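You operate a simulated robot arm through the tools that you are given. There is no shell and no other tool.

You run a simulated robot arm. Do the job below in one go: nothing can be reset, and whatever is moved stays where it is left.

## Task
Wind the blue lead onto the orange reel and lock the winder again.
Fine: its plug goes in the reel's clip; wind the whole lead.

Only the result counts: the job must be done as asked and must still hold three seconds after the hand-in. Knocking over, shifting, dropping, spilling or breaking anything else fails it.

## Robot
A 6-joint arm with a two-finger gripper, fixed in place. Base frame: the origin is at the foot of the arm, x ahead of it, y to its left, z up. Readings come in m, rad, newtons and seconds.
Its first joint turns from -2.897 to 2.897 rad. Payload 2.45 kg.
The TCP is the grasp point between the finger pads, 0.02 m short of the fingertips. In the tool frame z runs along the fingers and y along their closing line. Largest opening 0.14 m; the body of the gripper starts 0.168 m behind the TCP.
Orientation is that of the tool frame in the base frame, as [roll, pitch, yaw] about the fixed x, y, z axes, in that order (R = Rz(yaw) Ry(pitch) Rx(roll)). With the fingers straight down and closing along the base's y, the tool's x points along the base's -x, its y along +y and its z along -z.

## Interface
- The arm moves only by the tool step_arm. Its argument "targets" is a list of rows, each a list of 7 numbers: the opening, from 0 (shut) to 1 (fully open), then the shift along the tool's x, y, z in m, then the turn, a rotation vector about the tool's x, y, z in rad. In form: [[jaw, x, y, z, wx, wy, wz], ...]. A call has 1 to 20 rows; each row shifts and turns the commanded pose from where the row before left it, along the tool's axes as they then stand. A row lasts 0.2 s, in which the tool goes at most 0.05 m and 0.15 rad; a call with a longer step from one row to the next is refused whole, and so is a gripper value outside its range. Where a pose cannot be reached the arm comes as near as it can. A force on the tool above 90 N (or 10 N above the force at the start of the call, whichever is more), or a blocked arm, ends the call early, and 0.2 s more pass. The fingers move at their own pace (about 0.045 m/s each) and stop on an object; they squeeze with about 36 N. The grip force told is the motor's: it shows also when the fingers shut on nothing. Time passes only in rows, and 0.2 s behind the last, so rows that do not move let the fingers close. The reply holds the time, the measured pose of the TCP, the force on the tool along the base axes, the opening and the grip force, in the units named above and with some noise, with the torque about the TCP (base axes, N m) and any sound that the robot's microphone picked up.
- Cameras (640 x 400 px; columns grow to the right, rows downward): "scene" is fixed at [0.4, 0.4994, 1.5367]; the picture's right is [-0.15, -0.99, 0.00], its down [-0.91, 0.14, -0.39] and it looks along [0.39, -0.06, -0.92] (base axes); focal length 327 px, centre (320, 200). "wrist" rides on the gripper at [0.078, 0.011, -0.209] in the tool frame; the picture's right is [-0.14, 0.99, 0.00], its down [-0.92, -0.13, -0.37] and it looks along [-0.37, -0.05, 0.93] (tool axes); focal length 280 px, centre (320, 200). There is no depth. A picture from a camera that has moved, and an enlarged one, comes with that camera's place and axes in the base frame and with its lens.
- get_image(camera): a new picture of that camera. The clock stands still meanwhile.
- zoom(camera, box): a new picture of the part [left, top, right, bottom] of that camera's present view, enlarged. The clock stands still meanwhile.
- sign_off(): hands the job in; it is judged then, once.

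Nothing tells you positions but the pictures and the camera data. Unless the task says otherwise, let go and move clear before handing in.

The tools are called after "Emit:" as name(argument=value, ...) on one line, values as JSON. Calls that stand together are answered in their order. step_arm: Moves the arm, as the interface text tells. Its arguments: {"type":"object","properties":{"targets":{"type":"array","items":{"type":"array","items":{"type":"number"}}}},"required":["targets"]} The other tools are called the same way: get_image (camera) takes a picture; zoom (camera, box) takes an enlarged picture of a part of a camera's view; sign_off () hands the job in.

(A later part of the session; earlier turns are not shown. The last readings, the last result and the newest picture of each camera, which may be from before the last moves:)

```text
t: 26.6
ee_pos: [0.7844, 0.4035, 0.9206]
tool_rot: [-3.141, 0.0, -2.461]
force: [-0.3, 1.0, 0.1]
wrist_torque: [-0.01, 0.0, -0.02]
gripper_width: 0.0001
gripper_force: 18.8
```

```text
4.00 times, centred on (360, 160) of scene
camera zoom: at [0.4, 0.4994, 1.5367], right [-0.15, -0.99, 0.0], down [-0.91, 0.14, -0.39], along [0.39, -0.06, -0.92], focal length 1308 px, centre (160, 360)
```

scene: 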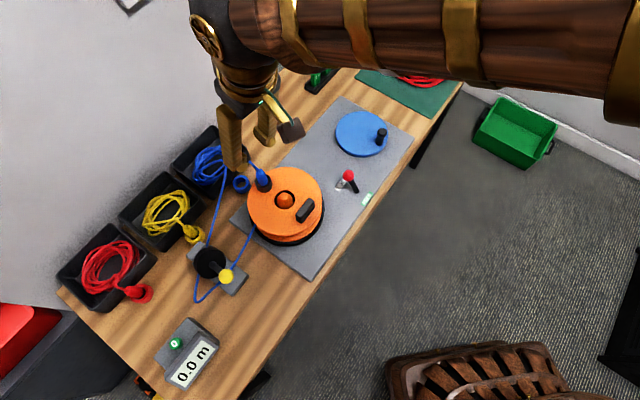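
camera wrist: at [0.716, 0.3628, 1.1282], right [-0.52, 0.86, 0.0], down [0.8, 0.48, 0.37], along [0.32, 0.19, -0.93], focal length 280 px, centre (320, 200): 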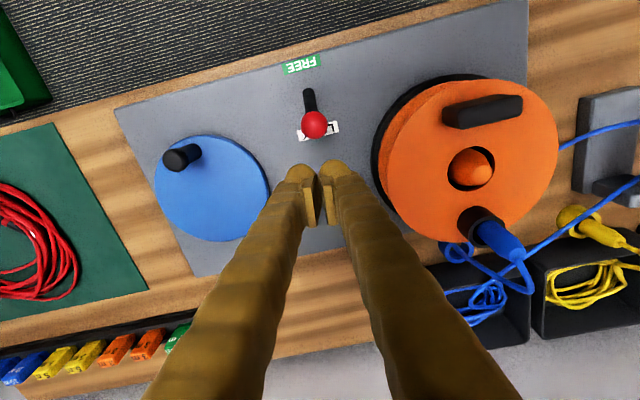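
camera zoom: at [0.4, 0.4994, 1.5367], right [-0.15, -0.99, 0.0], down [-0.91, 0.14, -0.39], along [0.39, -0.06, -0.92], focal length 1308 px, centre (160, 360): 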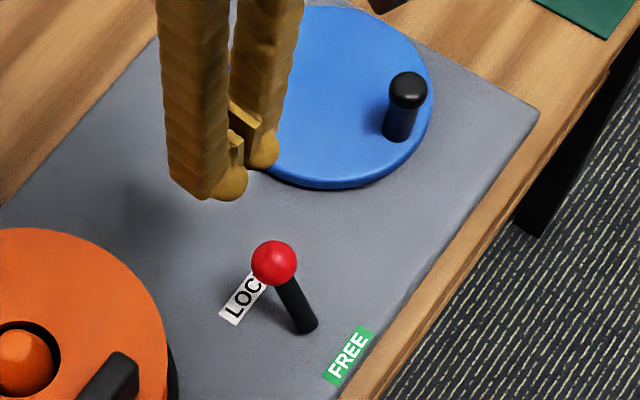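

The lever is still at LOCK, with the closed fingers now behind it and aligned. I'll lower them to ball height and push toward FREE.

Emit:
step_arm(targets=[[0, 0, 0, 0.024, 0, 0, 0], [0, 0, 0, 0.024, 0, 0, 0], [0, 0, 0, 0.024, 0, 0, 0], [0, 0.008, 0, 0, 0, 0, 0], [0, 0.008, 0, 0, 0, 0, 0], [0, 0.008, 0, 0, 0, 0, 0], [0, 0.008, 0, 0, 0, 0, 0], [0, 0.008, 0, 0, 0, 0, 0], [0, 0, 0, 0, 0, 0, 0]])

Emit:
get_image(camera="wrist")

Emit:
zoom(camera="scene", box=[310, 110, 410, 210])

```text
t: 28.6
ee_pos: [0.7538, 0.3785, 0.8466]
tool_rot: [-3.141, -0.001, -2.461]
force: [0.7, 0.1, -0.8]
wrist_torque: [0.0, -0.01, 0.01]
gripper_width: 0.0001
gripper_force: 29.2
```

```text
taken
camera wrist: at [0.6845, 0.3368, 1.0561], right [-0.52, 0.86, 0.0], down [0.8, 0.48, 0.37], along [0.32, 0.19, -0.93], focal length 280 px, centre (320, 200)
```

wrist: 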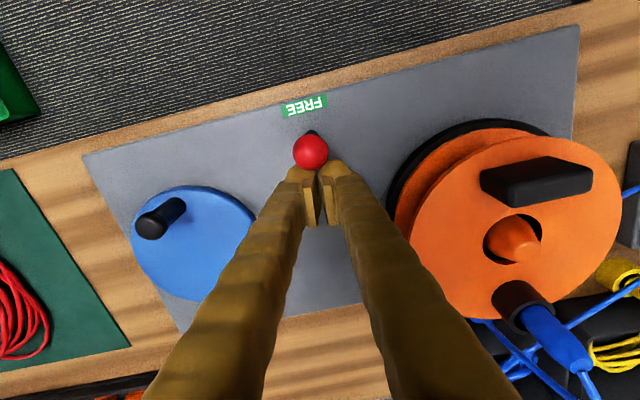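

```text
4.00 times, centred on (360, 160) of scene
camera zoom: at [0.4, 0.4994, 1.5367], right [-0.15, -0.99, 0.0], down [-0.91, 0.14, -0.39], along [0.39, -0.06, -0.92], focal length 1308 px, centre (160, 360)
```

zoom: 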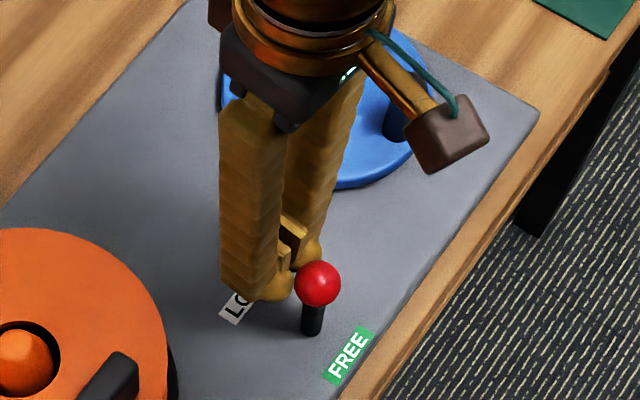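

The lever is moving easily toward FREE under the push. I'll carry on until it reaches its stop.

Emit:
step_arm(targets=[[0, 0.008, 0, 0, 0, 0, 0], [0, 0.008, 0, 0, 0, 0, 0], [0, 0.008, 0, 0, 0, 0, 0], [0, 0.006, 0, 0, 0, 0, 0], [0, 0, 0, 0, 0, 0, 0]])

Emit:
get_image(camera="wrist")

Emit:
zoom(camera="scene", box=[310, 110, 410, 210])

```text
t: 29.8
ee_pos: [0.7309, 0.3582, 0.8478]
tool_rot: [3.141, -0.001, -2.461]
force: [0.3, 0.1, -0.6]
wrist_torque: [-0.02, -0.01, 0.01]
gripper_width: 0.0002
gripper_force: 29.7
```

```text
taken
camera wrist: at [0.6609, 0.3178, 1.0564], right [-0.52, 0.86, 0.0], down [0.8, 0.48, 0.37], along [0.32, 0.19, -0.93], focal length 280 px, centre (320, 200)
```

wrist: 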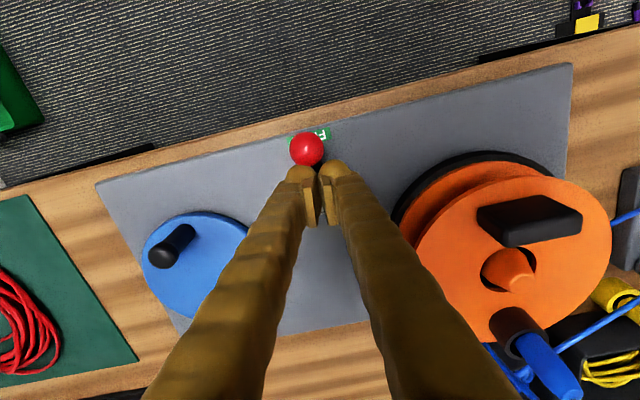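

```text
4.00 times, centred on (360, 160) of scene
camera zoom: at [0.4, 0.4994, 1.5367], right [-0.15, -0.99, 0.0], down [-0.91, 0.14, -0.39], along [0.39, -0.06, -0.92], focal length 1308 px, centre (160, 360)
```

zoom: 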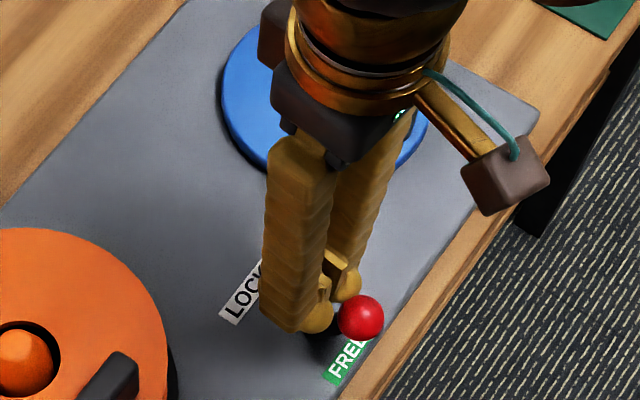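

It now leans over FREE but I feel no stop yet. Pushing slightly further.

Emit:
step_arm(targets=[[0, 0.004, 0, 0, 0, 0, 0], [0, 0.004, 0, 0, 0, 0, 0], [0, 0, 0, 0, 0, 0, 0]])

Emit:
get_image(camera="wrist")

```text
t: 30.6
ee_pos: [0.7265, 0.3549, 0.8497]
tool_rot: [-3.139, 0.007, -2.461]
force: [57.3, 38.8, 7.9]
wrist_torque: [1.0, -0.25, 0.93]
gripper_width: 0.0
gripper_force: 29.4
```

```text
taken
camera wrist: at [0.6568, 0.3138, 1.0577], right [-0.52, 0.86, 0.0], down [0.79, 0.48, 0.37], along [0.32, 0.19, -0.93], focal length 280 px, centre (320, 200)
```

wrist: 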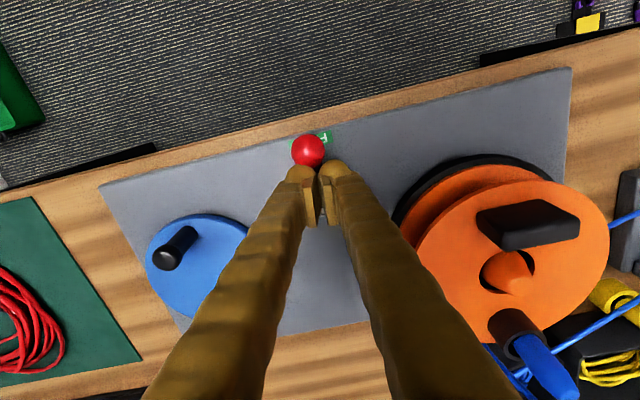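

The lever hit its stop at FREE. I'll back off, rise, and go look at the crank disc and its handle.

Emit:
step_arm(targets=[[0, -0.008, 0, 0, 0, 0, 0], [0, -0.01, 0, 0, 0, 0, 0], [0, 0, 0, -0.045, 0, 0, 0], [0, 0, 0, -0.045, 0, 0, 0], [0.3, 0, 0, -0.04, 0, 0, 0], [0.3, -0.005, -0.038, 0, 0, 0, 0.115], [0.3, -0.001, -0.0385, 0, 0, 0, 0.115], [0.3, 0, -0.038, 0, 0, 0, 0.115], [0.3, 0, 0, 0, 0, 0, 0]])

Emit:
get_image(camera="wrist")

Emit:
zoom(camera="scene", box=[310, 90, 430, 210])

```text
t: 32.6
ee_pos: [0.8042, 0.2726, 0.9775]
tool_rot: [3.141, 0.0, -2.809]
force: [0.4, 0.1, -0.4]
wrist_torque: [0.0, -0.03, -0.03]
gripper_width: 0.0422
gripper_force: 0.0
```

```text
taken
camera wrist: at [0.7256, 0.2569, 1.1864], right [-0.19, 0.98, 0.0], down [0.91, 0.18, 0.37], along [0.36, 0.07, -0.93], focal length 280 px, centre (320, 200)
```

wrist: 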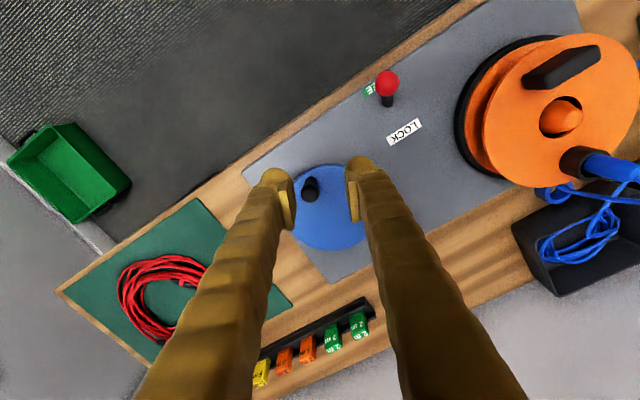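

```text
3.33 times, centred on (370, 150) of scene
camera zoom: at [0.4, 0.4994, 1.5367], right [-0.15, -0.99, 0.0], down [-0.91, 0.14, -0.39], along [0.39, -0.06, -0.92], focal length 1090 px, centre (153, 367)
```

zoom: 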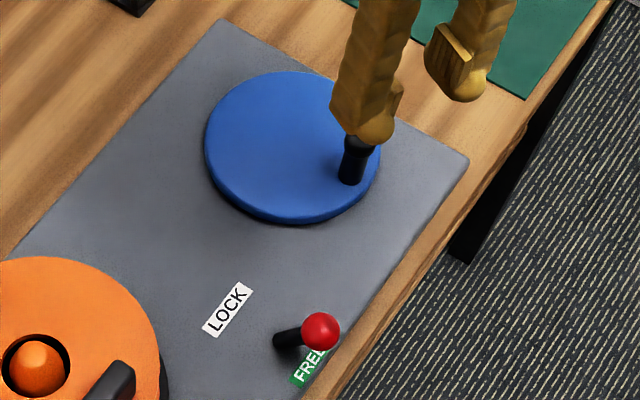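

The lever stays at FREE. Zooming in on the crank handle for its position and height.

Emit:
zoom(camera="wrist", box=[260, 150, 400, 270])

Emit:
zoom(camera="scene", box=[325, 100, 405, 170])

```text
3.33 times, centred on (330, 210) of wrist
camera zoom: at [0.7256, 0.2569, 1.1864], right [-0.19, 0.98, 0.0], down [0.91, 0.18, 0.37], along [0.36, 0.07, -0.93], focal length 935 px, centre (287, 167)
```

zoom: 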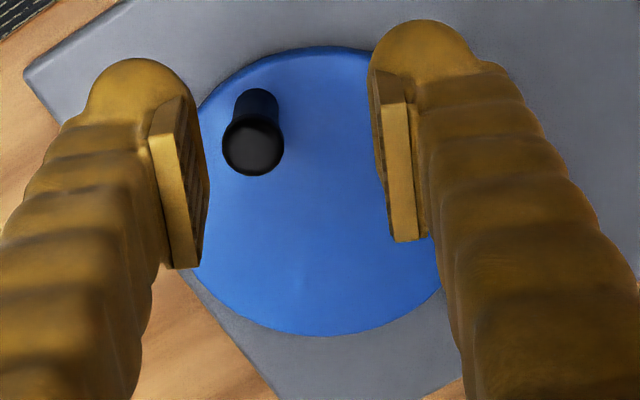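

```text
5.71 times, centred on (365, 135) of scene
camera zoom: at [0.4, 0.4994, 1.5367], right [-0.15, -0.99, 0.0], down [-0.91, 0.14, -0.39], along [0.39, -0.06, -0.92], focal length 1868 px, centre (63, 571)
```

zoom: 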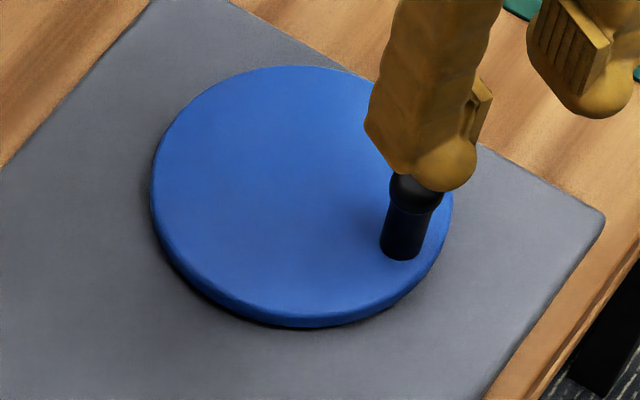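

The crank handle is near (0.857, 0.270), top about z 0.84, on a disc centred at (0.890, 0.3085), so the crank radius is about 0.051 m. I'll tilt outward for reach and move above the handle.

Emit:
step_arm(targets=[[0.43, 0, 0, 0, 0, -0.13, 0], [0.43, 0, 0, 0, 0, -0.13, 0], [0.43, -0.0092, -0.0066, 0.0292, 0, 0, 0], [0.43, -0.0092, -0.0066, 0.0292, 0, 0, 0], [0.43, -0.0092, -0.0066, 0.0292, 0, 0, 0], [0.43, 0, 0, 0, 0, 0, 0]])

Emit:
zoom(camera="wrist", box=[220, 70, 420, 270])

Emit:
zoom(camera="scene", box=[325, 80, 425, 180])

```text
t: 34.0
ee_pos: [0.8571, 0.2708, 0.9006]
tool_rot: [-3.142, 0.259, -2.807]
force: [0.2, 0.0, 0.7]
wrist_torque: [0.0, 0.04, 0.0]
gripper_width: 0.0603
gripper_force: 0.1
```

```text
2.00 times, centred on (320, 170) of wrist
camera zoom: at [0.7299, 0.2375, 1.082], right [-0.2, 0.98, 0.04], down [0.79, 0.14, 0.59], along [0.58, 0.15, -0.8], focal length 561 px, centre (320, 260)
```

zoom: 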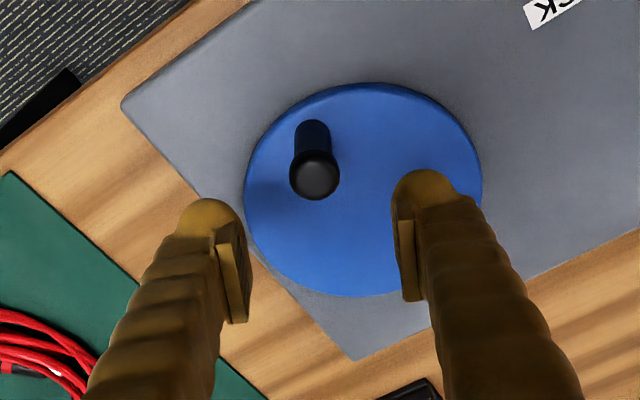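

```text
4.00 times, centred on (375, 130) of scene
camera zoom: at [0.4, 0.4994, 1.5367], right [-0.15, -0.99, 0.0], down [-0.91, 0.14, -0.39], along [0.39, -0.06, -0.92], focal length 1308 px, centre (100, 480)
```

zoom: 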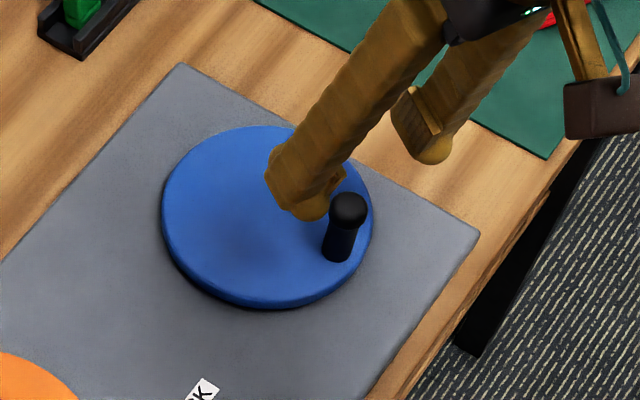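

The handle axis is right under the TCP. Descending to z ≈ 0.822 and closing on it.

Emit:
step_arm(targets=[[0.43, 0.0067, 0, 0.0253, 0, 0, 0], [0.43, 0.0067, 0, 0.0253, 0, 0, 0], [0.43, 0.0067, 0, 0.0253, 0, 0, 0], [0.43, 0, 0, 0, 0, 0, 0]])

Emit:
zoom(camera="wrist", box=[220, 70, 420, 270])

```text
t: 35.0
ee_pos: [0.8572, 0.269, 0.8207]
tool_rot: [-3.141, 0.26, -2.808]
force: [-0.6, -0.7, -0.6]
wrist_torque: [-0.04, 0.05, -0.01]
gripper_width: 0.0602
gripper_force: 0.0
```

```text
2.00 times, centred on (320, 170) of wrist
camera zoom: at [0.73, 0.2374, 1.0027], right [-0.2, 0.98, 0.04], down [0.79, 0.14, 0.59], along [0.58, 0.15, -0.8], focal length 561 px, centre (320, 260)
```

zoom: 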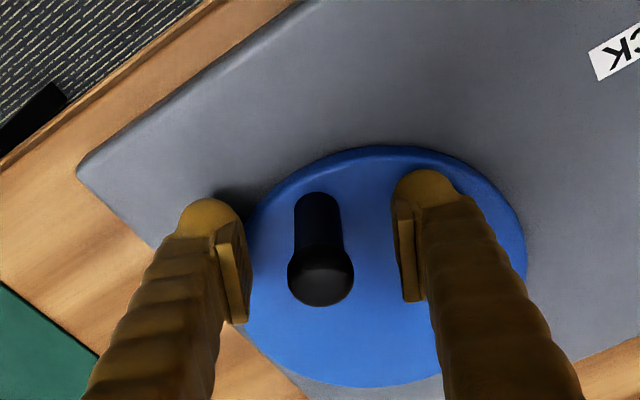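

Emit:
step_arm(targets=[[0, 0, 0, 0, 0, 0, 0], [0, 0, 0, 0, 0, 0, 0], [0, 0, 0, 0, 0, 0, 0], [0, 0, 0, 0, 0, 0, 0], [0, 0, 0, 0, 0, 0, 0]])

```text
t: 36.2
ee_pos: [0.8568, 0.2696, 0.8206]
tool_rot: [3.141, 0.26, -2.804]
force: [3.5, -6.2, -1.8]
wrist_torque: [0.08, 0.07, 0.02]
gripper_width: 0.02
gripper_force: 44.5
```

Handle gripped at 20 mm. First a small clockwise test (about 45°), to see the force and which way the lead goes.

Emit:
step_arm(targets=[[0, 0.0034, 0.0072, -0.0009, 0, 0, 0], [0, 0.0022, 0.0077, -0.0006, 0, 0, 0], [0, 0.0011, 0.008, -0.0003, 0, 0, 0], [0, -0.0002, 0.008, 0.0001, 0, 0, 0], [0, -0.0014, 0.0079, 0.0004, 0, 0, 0], [0, 0, 0, 0, 0, 0, 0]])

Emit:
get_image(camera="scene")

Emit:
zoom(camera="scene", box=[130, 130, 330, 400])

Emit:
zoom(camera="wrist", box=[220, 70, 420, 270])

```text
t: 36.6
ee_pos: [0.8558, 0.2698, 0.8219]
tool_rot: [-3.137, 0.263, -2.809]
force: [4.8, -5.6, -2.9]
wrist_torque: [0.08, 0.05, -0.02]
gripper_width: 0.0201
gripper_force: 45.2
stopped in row 2: the force on the tool passed its limit at 108 N (the readings are from after the stop); the commanded pose is now the measured one
```

```text
taken
```

scene: 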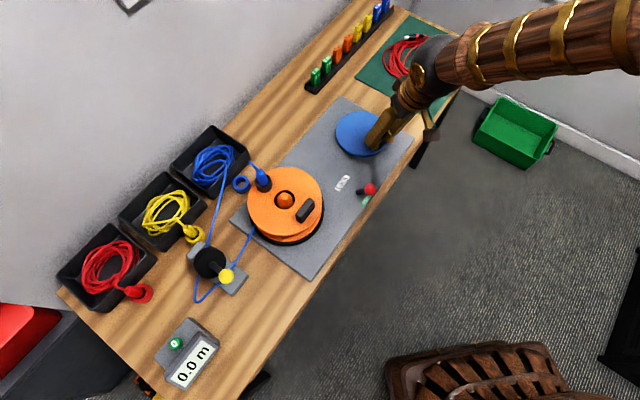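

```text
1.48 times, centred on (230, 265) of scene
camera zoom: at [0.4, 0.4994, 1.5367], right [-0.15, -0.99, 0.0], down [-0.91, 0.14, -0.39], along [0.39, -0.06, -0.92], focal length 484 px, centre (453, 104)
```

zoom: 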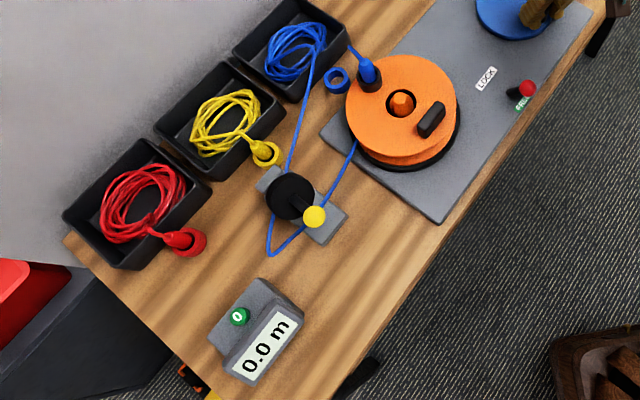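

```text
2.00 times, centred on (320, 170) of wrist
camera zoom: at [0.7279, 0.2376, 1.0028], right [-0.2, 0.98, 0.03], down [0.79, 0.14, 0.6], along [0.58, 0.14, -0.8], focal length 561 px, centre (320, 260)
```

zoom: 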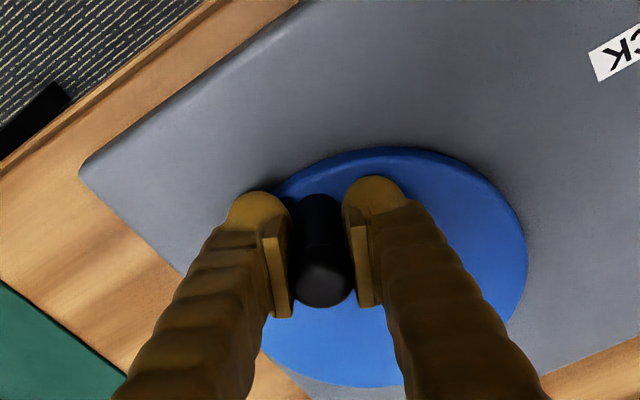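

Clockwise is blocked solid, so it may have a ratchet. I'll try counter-clockwise with small steps.

Emit:
step_arm(targets=[[0, -0.0023, -0.0037, 0.0006, 0, 0, 0], [0, -0.0026, -0.0036, 0.0007, 0, 0, 0], [0, -0.003, -0.0032, 0.0008, 0, 0, 0], [0, -0.0032, -0.003, 0.0008, 0, 0, 0], [0, 0, 0, 0, 0, 0, 0]])

Emit:
zoom(camera="scene", box=[130, 90, 430, 400])

```text
t: 37.8
ee_pos: [0.8701, 0.2599, 0.822]
tool_rot: [-3.138, 0.263, -2.809]
force: [1.6, 1.3, -10.1]
wrist_torque: [0.11, -0.22, -0.06]
gripper_width: 0.02
gripper_force: 44.9
```

```text
1.29 times, centred on (280, 245) of scene
camera zoom: at [0.4, 0.4994, 1.5367], right [-0.15, -0.99, 0.0], down [-0.91, 0.14, -0.39], along [0.39, -0.06, -0.92], focal length 422 px, centre (372, 142)
```

zoom: 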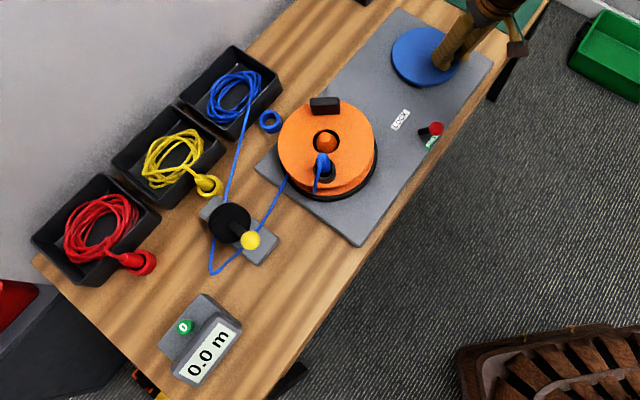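

Counter-clockwise turns freely, and the reel spun counter-clockwise by far more than the crank did. Let me check whether it is still moving before I go on.

Emit:
step_arm(targets=[[0, 0, 0, 0, 0, 0, 0]])

Emit:
zoom(camera="scene", box=[130, 140, 330, 400])

Emit:
zoom(camera="scene", box=[220, 130, 340, 250])

Emit:
zoom(camera="scene", box=[150, 300, 230, 400])

```text
t: 38.2
ee_pos: [0.8718, 0.2602, 0.8215]
tool_rot: [-3.138, 0.264, -2.81]
force: [3.3, -0.3, -12.0]
wrist_torque: [0.12, -0.06, -0.17]
gripper_width: 0.0199
gripper_force: 44.9
```

```text
1.54 times, centred on (230, 270) of scene
camera zoom: at [0.4, 0.4994, 1.5367], right [-0.15, -0.99, 0.0], down [-0.91, 0.14, -0.39], along [0.39, -0.06, -0.92], focal length 503 px, centre (458, 92)
```

zoom: 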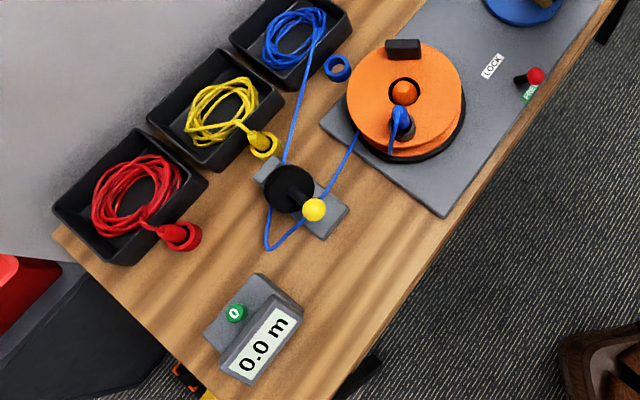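

```text
3.33 times, centred on (280, 190) of scene
camera zoom: at [0.4, 0.4994, 1.5367], right [-0.15, -0.99, 0.0], down [-0.91, 0.14, -0.39], along [0.39, -0.06, -0.92], focal length 1090 px, centre (453, 233)
```

zoom: 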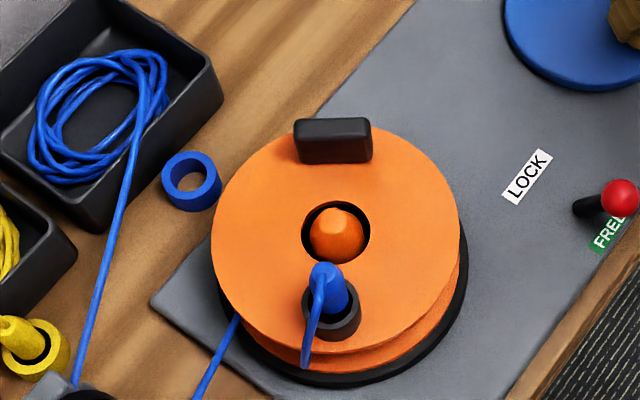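

```text
4.00 times, centred on (190, 350) of scene
camera zoom: at [0.4, 0.4994, 1.5367], right [-0.15, -0.99, 0.0], down [-0.91, 0.14, -0.39], along [0.39, -0.06, -0.92], focal length 1308 px, centre (840, -400)
```

zoom: 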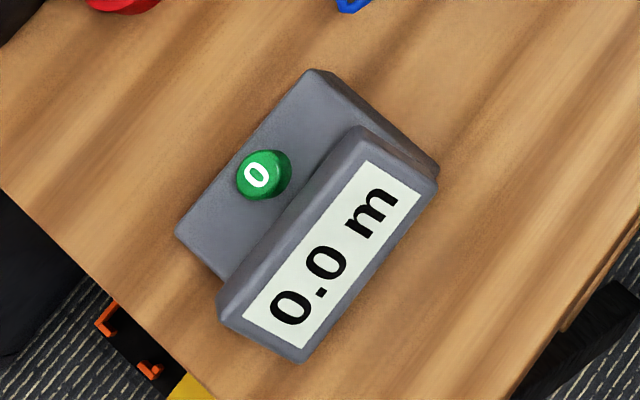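

The lead pays off the tray as the crank turns counter-clockwise, with a reel-to-crank ratio of about 6–7. I'll continue round the circle, first 120° to check forces at the far reach.

Emit:
step_arm(targets=[[0, -0.01087, -0.00717, 0.00291, 0, 0, 0], [0, -0.01229, -0.00401, 0.00329, 0, 0, 0], [0, -0.01288, -0.00058, 0.00345, 0, 0, 0], [0, -0.01258, 0.00289, 0.00337, 0, 0, 0], [0, -0.01143, 0.00616, 0.00306, 0, 0, 0], [0, -0.0095, 0.00901, 0.00255, 0, 0, 0], [0, -0.00693, 0.01125, 0.00186, 0, 0, 0], [0, -0.00387, 0.01272, 0.00104, 0, 0, 0]])

Emit:
get_image(camera="scene")

Emit:
zoom(camera="scene", box=[160, 110, 340, 260])

```text
t: 39.2
ee_pos: [0.9204, 0.2584, 0.8216]
tool_rot: [-3.136, 0.262, -2.815]
force: [2.5, -10.4, 2.0]
wrist_torque: [0.32, -0.49, -0.23]
gripper_width: 0.0201
gripper_force: 45.0
stopped in row 4: the force on the tool passed its limit at 107 N (the readings are from after the stop); the commanded pose is now the measured one
```

```text
taken
```

scene: 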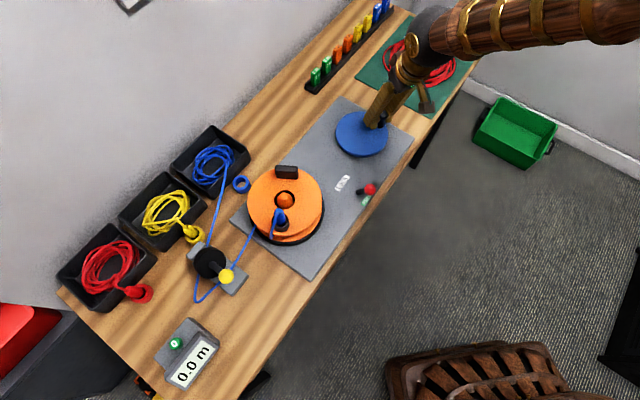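

```text
2.67 times, centred on (250, 185) of scene
camera zoom: at [0.4, 0.4994, 1.5367], right [-0.15, -0.99, 0.0], down [-0.91, 0.14, -0.39], along [0.39, -0.06, -0.92], focal length 872 px, centre (507, 240)
```

zoom: 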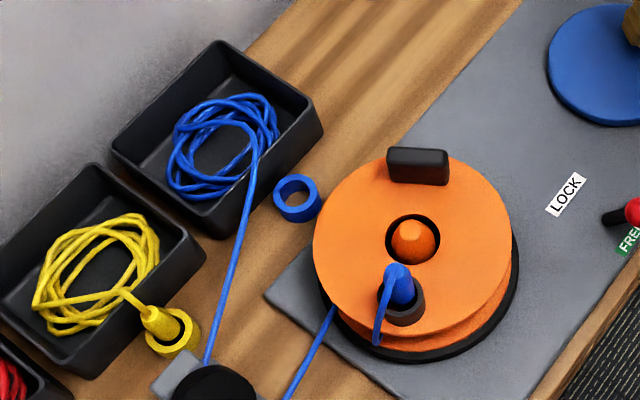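

The reel turned almost a full turn and the coil in the tray shrank, but a force limit tripped near the far side; my circle may be off. I'll check the grip and refit the crank centre.

Emit:
get_image(camera="wrist")

Emit:
zoom(camera="scene", box=[325, 80, 425, 180])

Emit:
zoom(camera="wrist", box=[240, 100, 440, 240])

```text
taken
camera wrist: at [0.7916, 0.228, 1.0031], right [-0.19, 0.98, 0.03], down [0.79, 0.14, 0.6], along [0.58, 0.14, -0.8], focal length 280 px, centre (320, 200)
```

wrist: 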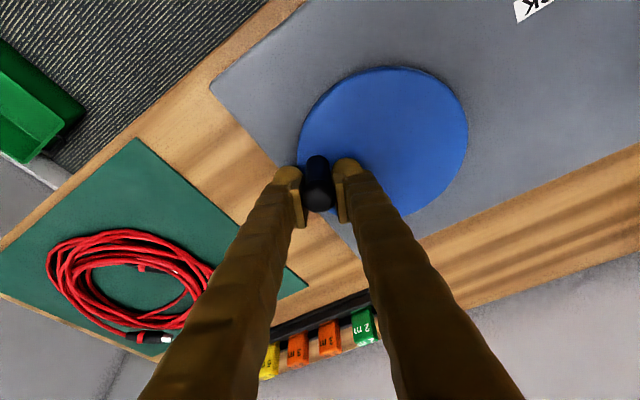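

```text
4.00 times, centred on (375, 130) of scene
camera zoom: at [0.4, 0.4994, 1.5367], right [-0.15, -0.99, 0.0], down [-0.91, 0.14, -0.39], along [0.39, -0.06, -0.92], focal length 1308 px, centre (100, 480)
```

zoom: 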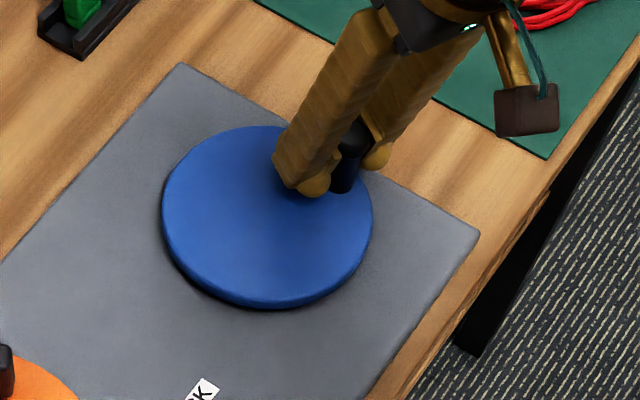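

```text
2.86 times, centred on (340, 170) of wrist
camera zoom: at [0.7916, 0.228, 1.0031], right [-0.19, 0.98, 0.03], down [0.79, 0.14, 0.6], along [0.58, 0.14, -0.8], focal length 801 px, centre (263, 286)
```

zoom: 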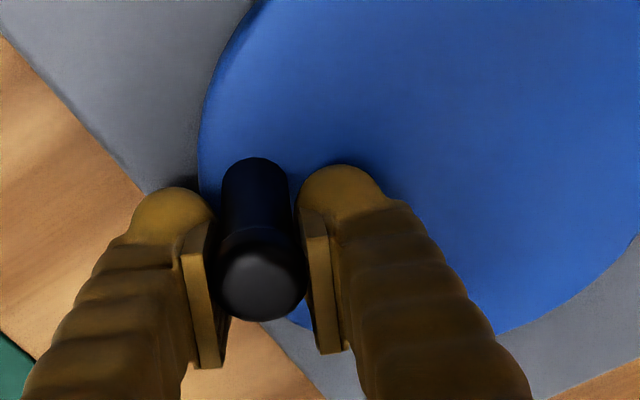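

The handle slid about 8 mm within the pads since the true crank radius is a bit larger (about 0.054, centre about (0.895, 0.308)). I'll re-centre the grip on the handle.

Emit:
step_arm(targets=[[0.28, 0, 0, 0, 0, 0, 0], [0.28, 0, 0, 0, 0, 0, 0], [0.28, 0.0077, 0, -0.0021, 0, 0, 0], [0.28, 0, 0, 0, 0, 0, 0]])

Emit:
zoom(camera="wrist", box=[220, 100, 420, 240])

Emit:
zoom(camera="scene", box=[325, 80, 425, 180])

```text
t: 40.2
ee_pos: [0.912, 0.2562, 0.8221]
tool_rot: [-3.137, 0.264, -2.815]
force: [-0.3, -0.3, -0.1]
wrist_torque: [0.01, -0.01, 0.02]
gripper_width: 0.0391
gripper_force: 0.0
```

```text
2.86 times, centred on (320, 170) of wrist
camera zoom: at [0.7837, 0.2261, 1.0031], right [-0.19, 0.98, 0.03], down [0.79, 0.14, 0.6], along [0.58, 0.14, -0.8], focal length 801 px, centre (320, 286)
```

zoom: 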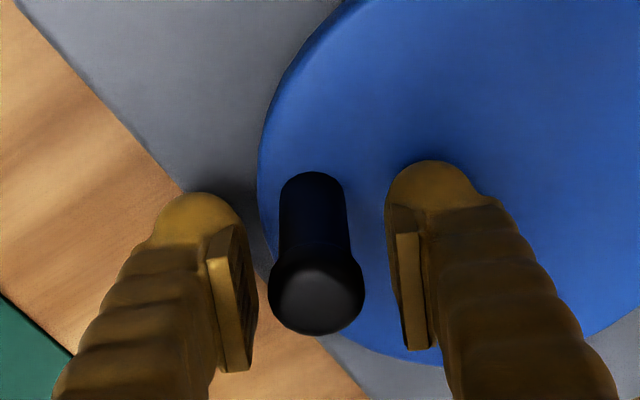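

```text
4.00 times, centred on (375, 130) of scene
camera zoom: at [0.4, 0.4994, 1.5367], right [-0.15, -0.99, 0.0], down [-0.91, 0.14, -0.39], along [0.39, -0.06, -0.92], focal length 1308 px, centre (100, 480)
```

zoom: 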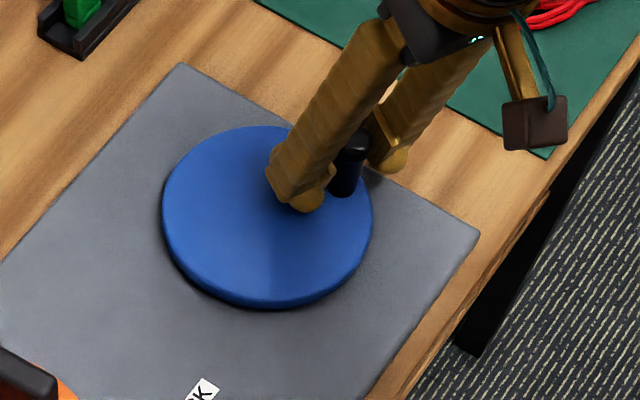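

Still about 6 mm to go. Shifting inward a bit more, then closing.

Emit:
step_arm(targets=[[0.28, 0.0058, 0, -0.0016, 0, 0, 0], [0.28, 0, 0, 0, 0, 0, 0], [0, 0, 0, 0, 0, 0, 0], [0, 0, 0, 0, 0, 0, 0], [0, 0, 0, 0, 0, 0, 0]])

Emit:
zoom(camera="wrist", box=[220, 100, 420, 240])

Emit:
zoom(camera="scene", box=[160, 110, 340, 260])

```text
t: 41.4
ee_pos: [0.9055, 0.2533, 0.8227]
tool_rot: [-3.136, 0.264, -2.812]
force: [4.4, -15.4, 1.4]
wrist_torque: [0.24, 0.01, -0.03]
gripper_width: 0.0202
gripper_force: 39.2
```

```text
2.86 times, centred on (320, 170) of wrist
camera zoom: at [0.7781, 0.2237, 1.003], right [-0.19, 0.98, 0.03], down [0.79, 0.14, 0.6], along [0.58, 0.14, -0.8], focal length 801 px, centre (320, 286)
```

zoom: 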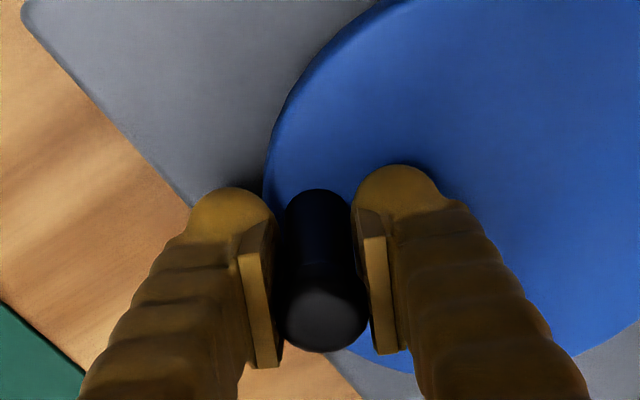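

```text
2.67 times, centred on (250, 185) of scene
camera zoom: at [0.4, 0.4994, 1.5367], right [-0.15, -0.99, 0.0], down [-0.91, 0.14, -0.39], along [0.39, -0.06, -0.92], focal length 872 px, centre (507, 240)
```

zoom: 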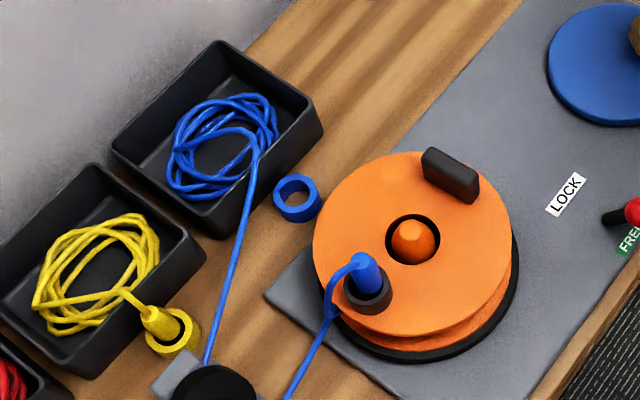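

Grip is centred again. There seems to be no ratchet (the reel backed slightly), so clockwise is just blocked at zero wound. I'll continue counter-clockwise with the refined circle.

Emit:
step_arm(targets=[[0, -0.00916, -0.0005, 0.00248, 0, 0, 0], [0, -0.0091, 0.00116, 0.00246, 0, 0, 0], [0, -0.00876, 0.00278, 0.00237, 0, 0, 0]])

```text
t: 42.2
ee_pos: [0.9332, 0.2656, 0.8214]
tool_rot: [-3.135, 0.267, -2.816]
force: [35.4, -34.6, -10.4]
wrist_torque: [1.03, -0.42, 0.21]
gripper_width: 0.0199
gripper_force: 44.3
```

A radial force shows the circle is a bit bigger still: refit gives centre about (0.897, 0.3095), radius about 0.0567. Continuing with that in short pieces.

Emit:
step_arm(targets=[[0, -0.0095, 0.0029, 0.0026, 0, 0, 0], [0, -0.0077, 0.0058, 0.0021, 0, 0, 0], [0, -0.0068, 0.007, 0.0018, 0, 0, 0], [0, -0.0053, 0.0082, 0.0014, 0, 0, 0]])

```text
t: 43.2
ee_pos: [0.9498, 0.3031, 0.8216]
tool_rot: [-3.137, 0.262, -2.811]
force: [-11.2, 9.8, 7.3]
wrist_torque: [0.16, -0.25, -0.37]
gripper_width: 0.02
gripper_force: 45.1
```

Low force now and the crank is past the far side. Updating the fit (centre about (0.896, 0.308), r about 0.0552) and continuing.

Emit:
step_arm(targets=[[0, -0.0022, 0.0125, 0.0006, 0, 0, 0], [0, -0.0014, 0.0095, 0.0004, 0, 0, 0], [0, 0.0002, 0.0097, 0, 0, 0, 0], [0, 0.0017, 0.0094, -0.0005, 0, 0, 0]])

Emit:
zoom(camera="scene", box=[160, 110, 340, 260])

Emit:
zoom(camera="wrist", box=[220, 100, 420, 240])

```text
t: 44.2
ee_pos: [0.9396, 0.3425, 0.8208]
tool_rot: [-3.138, 0.263, -2.812]
force: [-8.6, 20.0, 2.0]
wrist_torque: [-0.43, 0.63, -0.45]
gripper_width: 0.0203
gripper_force: 45.3
```

```text
2.67 times, centred on (250, 185) of scene
camera zoom: at [0.4, 0.4994, 1.5367], right [-0.15, -0.99, 0.0], down [-0.91, 0.14, -0.39], along [0.39, -0.06, -0.92], focal length 872 px, centre (507, 240)
```

zoom: 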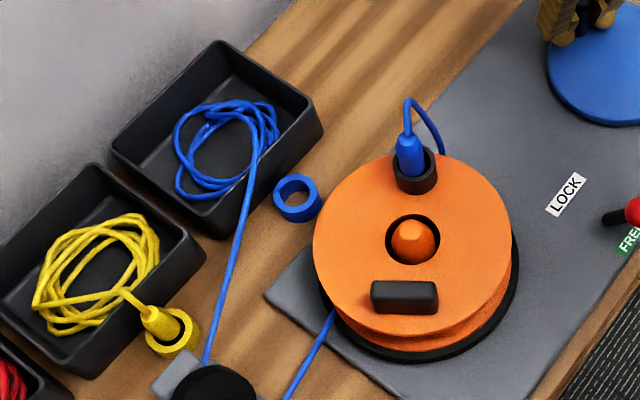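

```text
2.86 times, centred on (320, 170) of wrist
camera zoom: at [0.8116, 0.3113, 1.0025], right [-0.19, 0.98, 0.03], down [0.79, 0.14, 0.6], along [0.58, 0.14, -0.8], focal length 801 px, centre (320, 286)
```

zoom: 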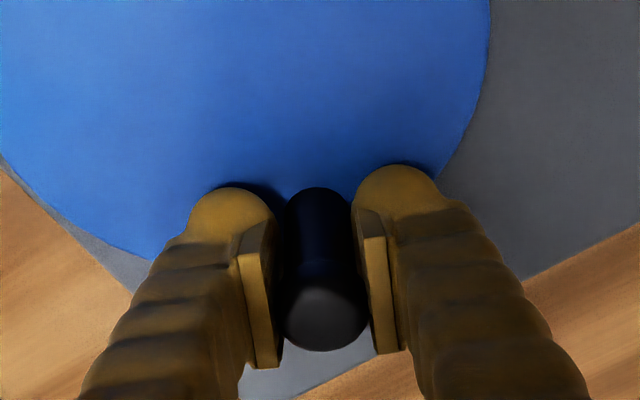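

The reel is turning and the tray coil is visibly smaller; grip is well centred. Continuing round.

Emit:
step_arm(targets=[[0, 0.0034, 0.0102, -0.0009, 0, 0, 0], [0, 0.005, 0.0082, -0.0014, 0, 0, 0], [0, 0.0062, 0.0072, -0.0017, 0, 0, 0], [0, 0.0074, 0.0059, -0.002, 0, 0, 0], [0, 0.0082, 0.0046, -0.0022, 0, 0, 0]])

```text
t: 45.4
ee_pos: [0.8984, 0.3621, 0.821]
tool_rot: [-3.136, 0.263, -2.813]
force: [-7.2, -6.1, -0.4]
wrist_torque: [0.1, 0.64, -0.25]
gripper_width: 0.0198
gripper_force: 44.9
```

Forces are small now, so the circle fits. Going on along the near-left arc.

Emit:
step_arm(targets=[[0, 0.0089, 0.003, -0.0024, 0, 0, 0], [0, 0.0092, 0.0013, -0.0025, 0, 0, 0], [0, 0.0093, -0.0003, -0.0025, 0, 0, 0], [0, 0.0091, -0.002, -0.0025, 0, 0, 0], [0, 0.0086, -0.0036, -0.0023, 0, 0, 0], [0, 0.0079, -0.0051, -0.0021, 0, 0, 0], [0, 0.0069, -0.0065, -0.0019, 0, 0, 0]])

Emit:
zoom(camera="scene", box=[130, 110, 340, 400])

Emit:
zoom(camera="wrist", box=[220, 100, 420, 240])

```text
t: 47.0
ee_pos: [0.8445, 0.3375, 0.822]
tool_rot: [-3.137, 0.264, -2.811]
force: [-3.0, -3.5, 0.7]
wrist_torque: [-0.06, 0.52, -0.46]
gripper_width: 0.0201
gripper_force: 45.0
stopped in row 7: the force on the tool passed its limit at 94 N (the readings are from after the stop); the commanded pose is now the measured one
```

```text
1.38 times, centred on (235, 255) of scene
camera zoom: at [0.4, 0.4994, 1.5367], right [-0.15, -0.99, 0.0], down [-0.91, 0.14, -0.39], along [0.39, -0.06, -0.92], focal length 451 px, centre (437, 124)
```

zoom: 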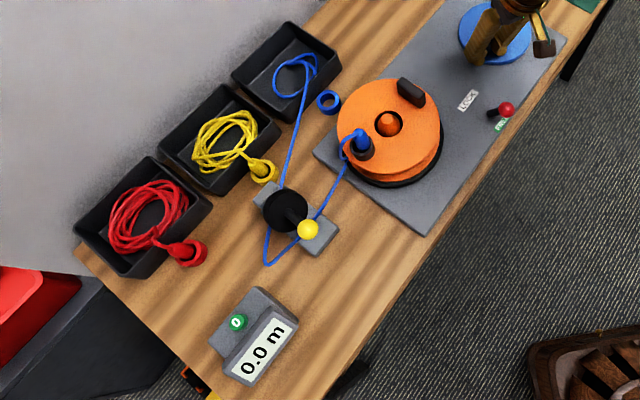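

```text
2.86 times, centred on (320, 170) of wrist
camera zoom: at [0.7161, 0.3058, 1.0025], right [-0.19, 0.98, 0.03], down [0.79, 0.14, 0.59], along [0.58, 0.14, -0.8], focal length 801 px, centre (320, 286)
```

zoom: 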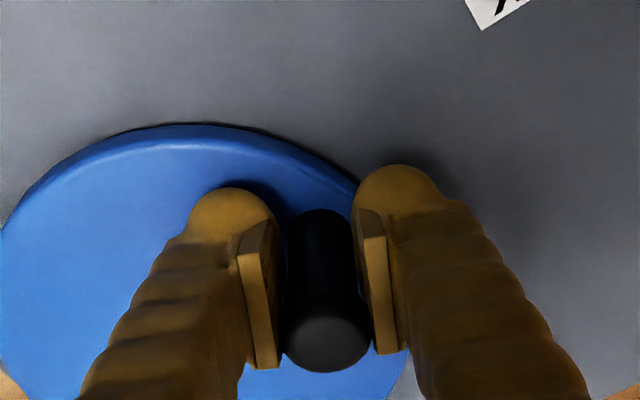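

Most of the lead is wound after one crank turn, but something resisted near here and the handle slid 5 mm in the pads. Let me look closely at the lead, tray and reel.

Emit:
zoom(camera="scene", box=[170, 110, 260, 200])

Emit:
zoom(camera="scene", box=[180, 150, 340, 310])

Emit:
zoom(camera="scene", box=[315, 80, 415, 210])

```text
4.44 times, centred on (215, 155) of scene
camera zoom: at [0.4, 0.4994, 1.5367], right [-0.15, -0.99, 0.0], down [-0.91, 0.14, -0.39], along [0.39, -0.06, -0.92], focal length 1453 px, centre (787, 400)
```

zoom: 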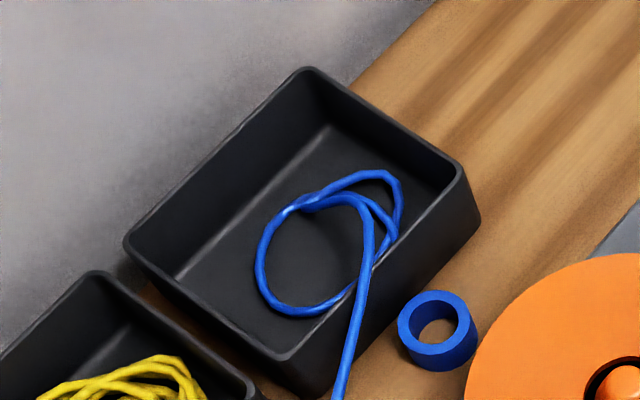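

```text
2.50 times, centred on (260, 230) of scene
camera zoom: at [0.4, 0.4994, 1.5367], right [-0.15, -0.99, 0.0], down [-0.91, 0.14, -0.39], along [0.39, -0.06, -0.92], focal length 817 px, centre (470, 125)
```

zoom: 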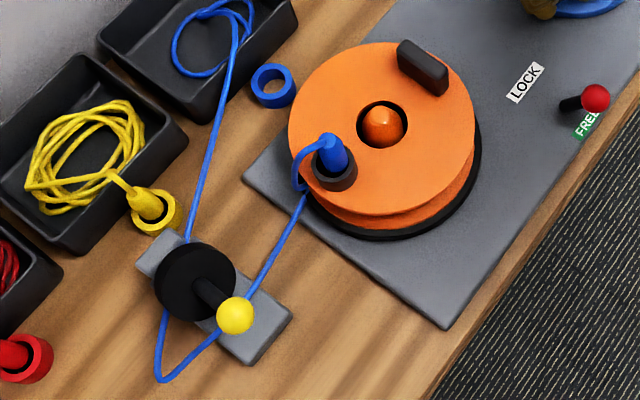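

```text
3.08 times, centred on (365, 145) of scene
camera zoom: at [0.4, 0.4994, 1.5367], right [-0.15, -0.99, 0.0], down [-0.91, 0.14, -0.39], along [0.39, -0.06, -0.92], focal length 1006 px, centre (182, 369)
```

zoom: 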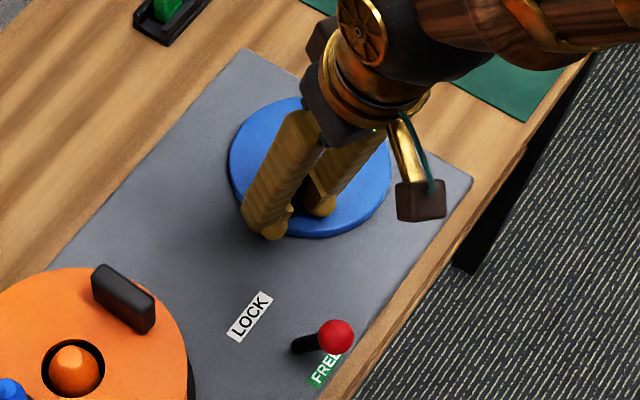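

About one and a half loops remain in the tray, and nothing is snagged, so it was tracking error. I'll re-centre the grip and continue.

Emit:
step_arm(targets=[[0.28, 0, 0, 0, 0, 0, 0], [0.28, 0, 0, 0, 0, 0, 0], [0.28, -0.0053, 0, 0.0014, 0, 0, 0], [0.28, 0, 0, 0, 0, 0, 0]])

Emit:
zoom(camera="wrist", box=[220, 100, 420, 240])

Emit:
zoom(camera="scene", box=[180, 150, 340, 310])

```text
t: 48.0
ee_pos: [0.8495, 0.3383, 0.8222]
tool_rot: [-3.139, 0.261, -2.813]
force: [0.2, 0.3, 0.7]
wrist_torque: [-0.02, 0.0, 0.01]
gripper_width: 0.0392
gripper_force: 0.0
```

```text
2.86 times, centred on (320, 170) of wrist
camera zoom: at [0.7216, 0.3079, 1.0025], right [-0.19, 0.98, 0.03], down [0.79, 0.14, 0.59], along [0.58, 0.14, -0.8], focal length 801 px, centre (320, 286)
```

zoom: 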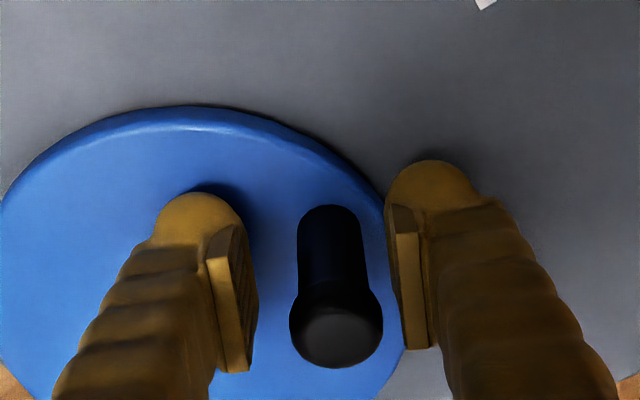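

```text
2.50 times, centred on (260, 230) of scene
camera zoom: at [0.4, 0.4994, 1.5367], right [-0.15, -0.99, 0.0], down [-0.91, 0.14, -0.39], along [0.39, -0.06, -0.92], focal length 817 px, centre (470, 125)
```

zoom: 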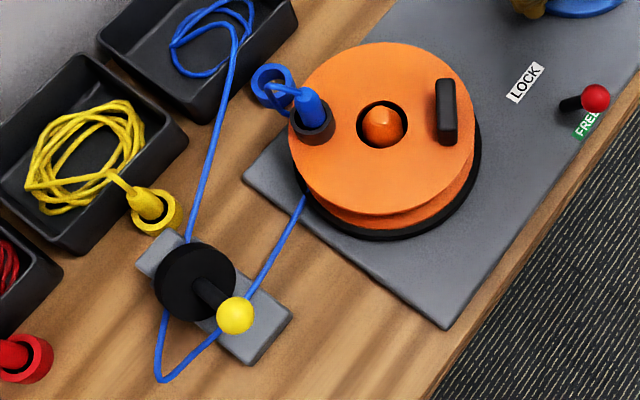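

The handle sits a few mm outward and to +t. I'll correct and close again.

Emit:
step_arm(targets=[[0.28, -0.0043, 0.0033, 0.0012, 0, 0, 0], [0.28, 0, 0, 0, 0, 0, 0], [0, 0, 0, 0, 0, 0, 0], [0, 0, 0, 0, 0, 0, 0], [0, 0, 0, 0, 0, 0, 0]])

Emit:
zoom(camera="wrist", box=[220, 100, 420, 240])

```text
t: 49.2
ee_pos: [0.8512, 0.3424, 0.8196]
tool_rot: [-3.137, 0.261, -2.814]
force: [3.3, -4.7, -3.1]
wrist_torque: [0.1, 0.1, -0.02]
gripper_width: 0.0198
gripper_force: 39.5
```

```text
2.86 times, centred on (320, 170) of wrist
camera zoom: at [0.7244, 0.3121, 1.0025], right [-0.19, 0.98, 0.03], down [0.79, 0.14, 0.59], along [0.58, 0.14, -0.8], focal length 801 px, centre (320, 286)
```

zoom: 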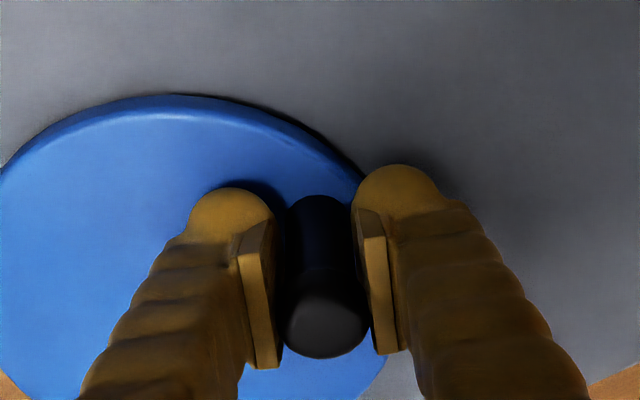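

Emit:
step_arm(targets=[[0, 0.0037, -0.0029, -0.001, 0, 0, 0], [0, 0.0037, -0.0029, -0.001, 0, 0, 0], [0, 0.0064, -0.0071, -0.0017, 0, 0, 0]])

Emit:
zoom(camera="scene", box=[160, 110, 340, 260])

```text
t: 50.0
ee_pos: [0.8403, 0.3252, 0.8206]
tool_rot: [-3.136, 0.257, -2.812]
force: [-35.1, -5.0, 13.1]
wrist_torque: [0.25, -0.08, 0.05]
gripper_width: 0.0203
gripper_force: 45.6
```

```text
2.67 times, centred on (250, 185) of scene
camera zoom: at [0.4, 0.4994, 1.5367], right [-0.15, -0.99, 0.0], down [-0.91, 0.14, -0.39], along [0.39, -0.06, -0.92], focal length 872 px, centre (507, 240)
```

zoom: 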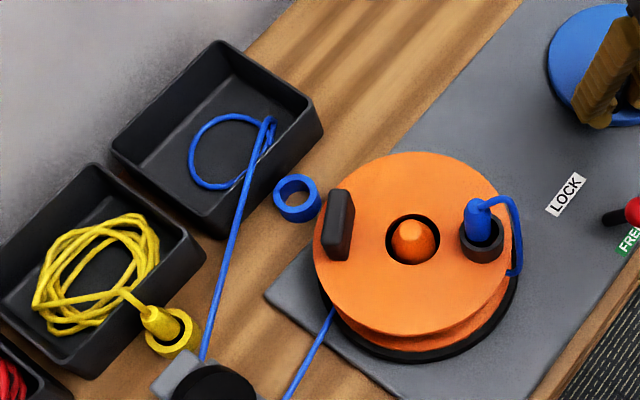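

Progress is good: about one loop left. Correcting slightly outward and continuing.

Emit:
step_arm(targets=[[0, 0.0058, -0.0097, -0.0016, 0, 0, 0], [0, 0.0034, -0.0091, -0.0009, 0, 0, 0], [0, 0.0018, -0.0096, -0.0005, 0, 0, 0]])

Emit:
zoom(camera="scene", box=[160, 110, 340, 260])

Emit:
zoom(camera="wrist", box=[220, 100, 420, 240])

```text
t: 50.8
ee_pos: [0.8423, 0.2928, 0.8206]
tool_rot: [-3.137, 0.261, -2.813]
force: [13.2, -8.0, -13.5]
wrist_torque: [0.29, 0.03, -0.07]
gripper_width: 0.0197
gripper_force: 44.6
```

```text
2.67 times, centred on (250, 185) of scene
camera zoom: at [0.4, 0.4994, 1.5367], right [-0.15, -0.99, 0.0], down [-0.91, 0.14, -0.39], along [0.39, -0.06, -0.92], focal length 872 px, centre (507, 240)
```

zoom: 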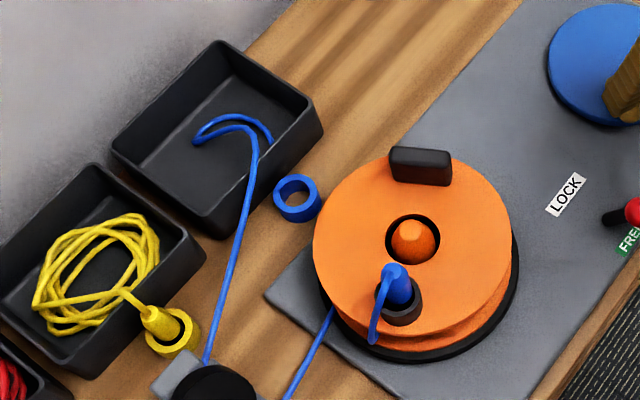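

```text
2.86 times, centred on (320, 170) of wrist
camera zoom: at [0.7144, 0.2631, 1.0024], right [-0.19, 0.98, 0.03], down [0.79, 0.14, 0.59], along [0.58, 0.14, -0.8], focal length 801 px, centre (320, 286)
```

zoom: 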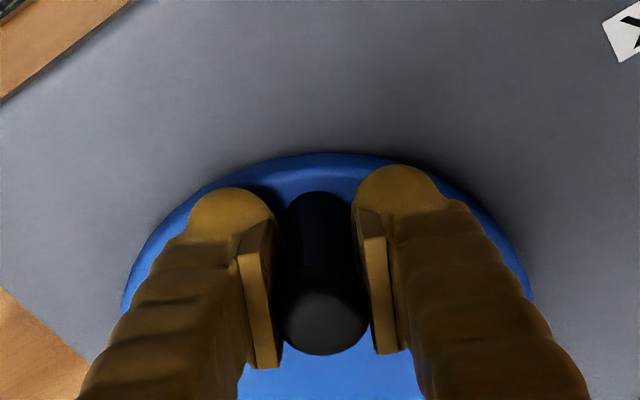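

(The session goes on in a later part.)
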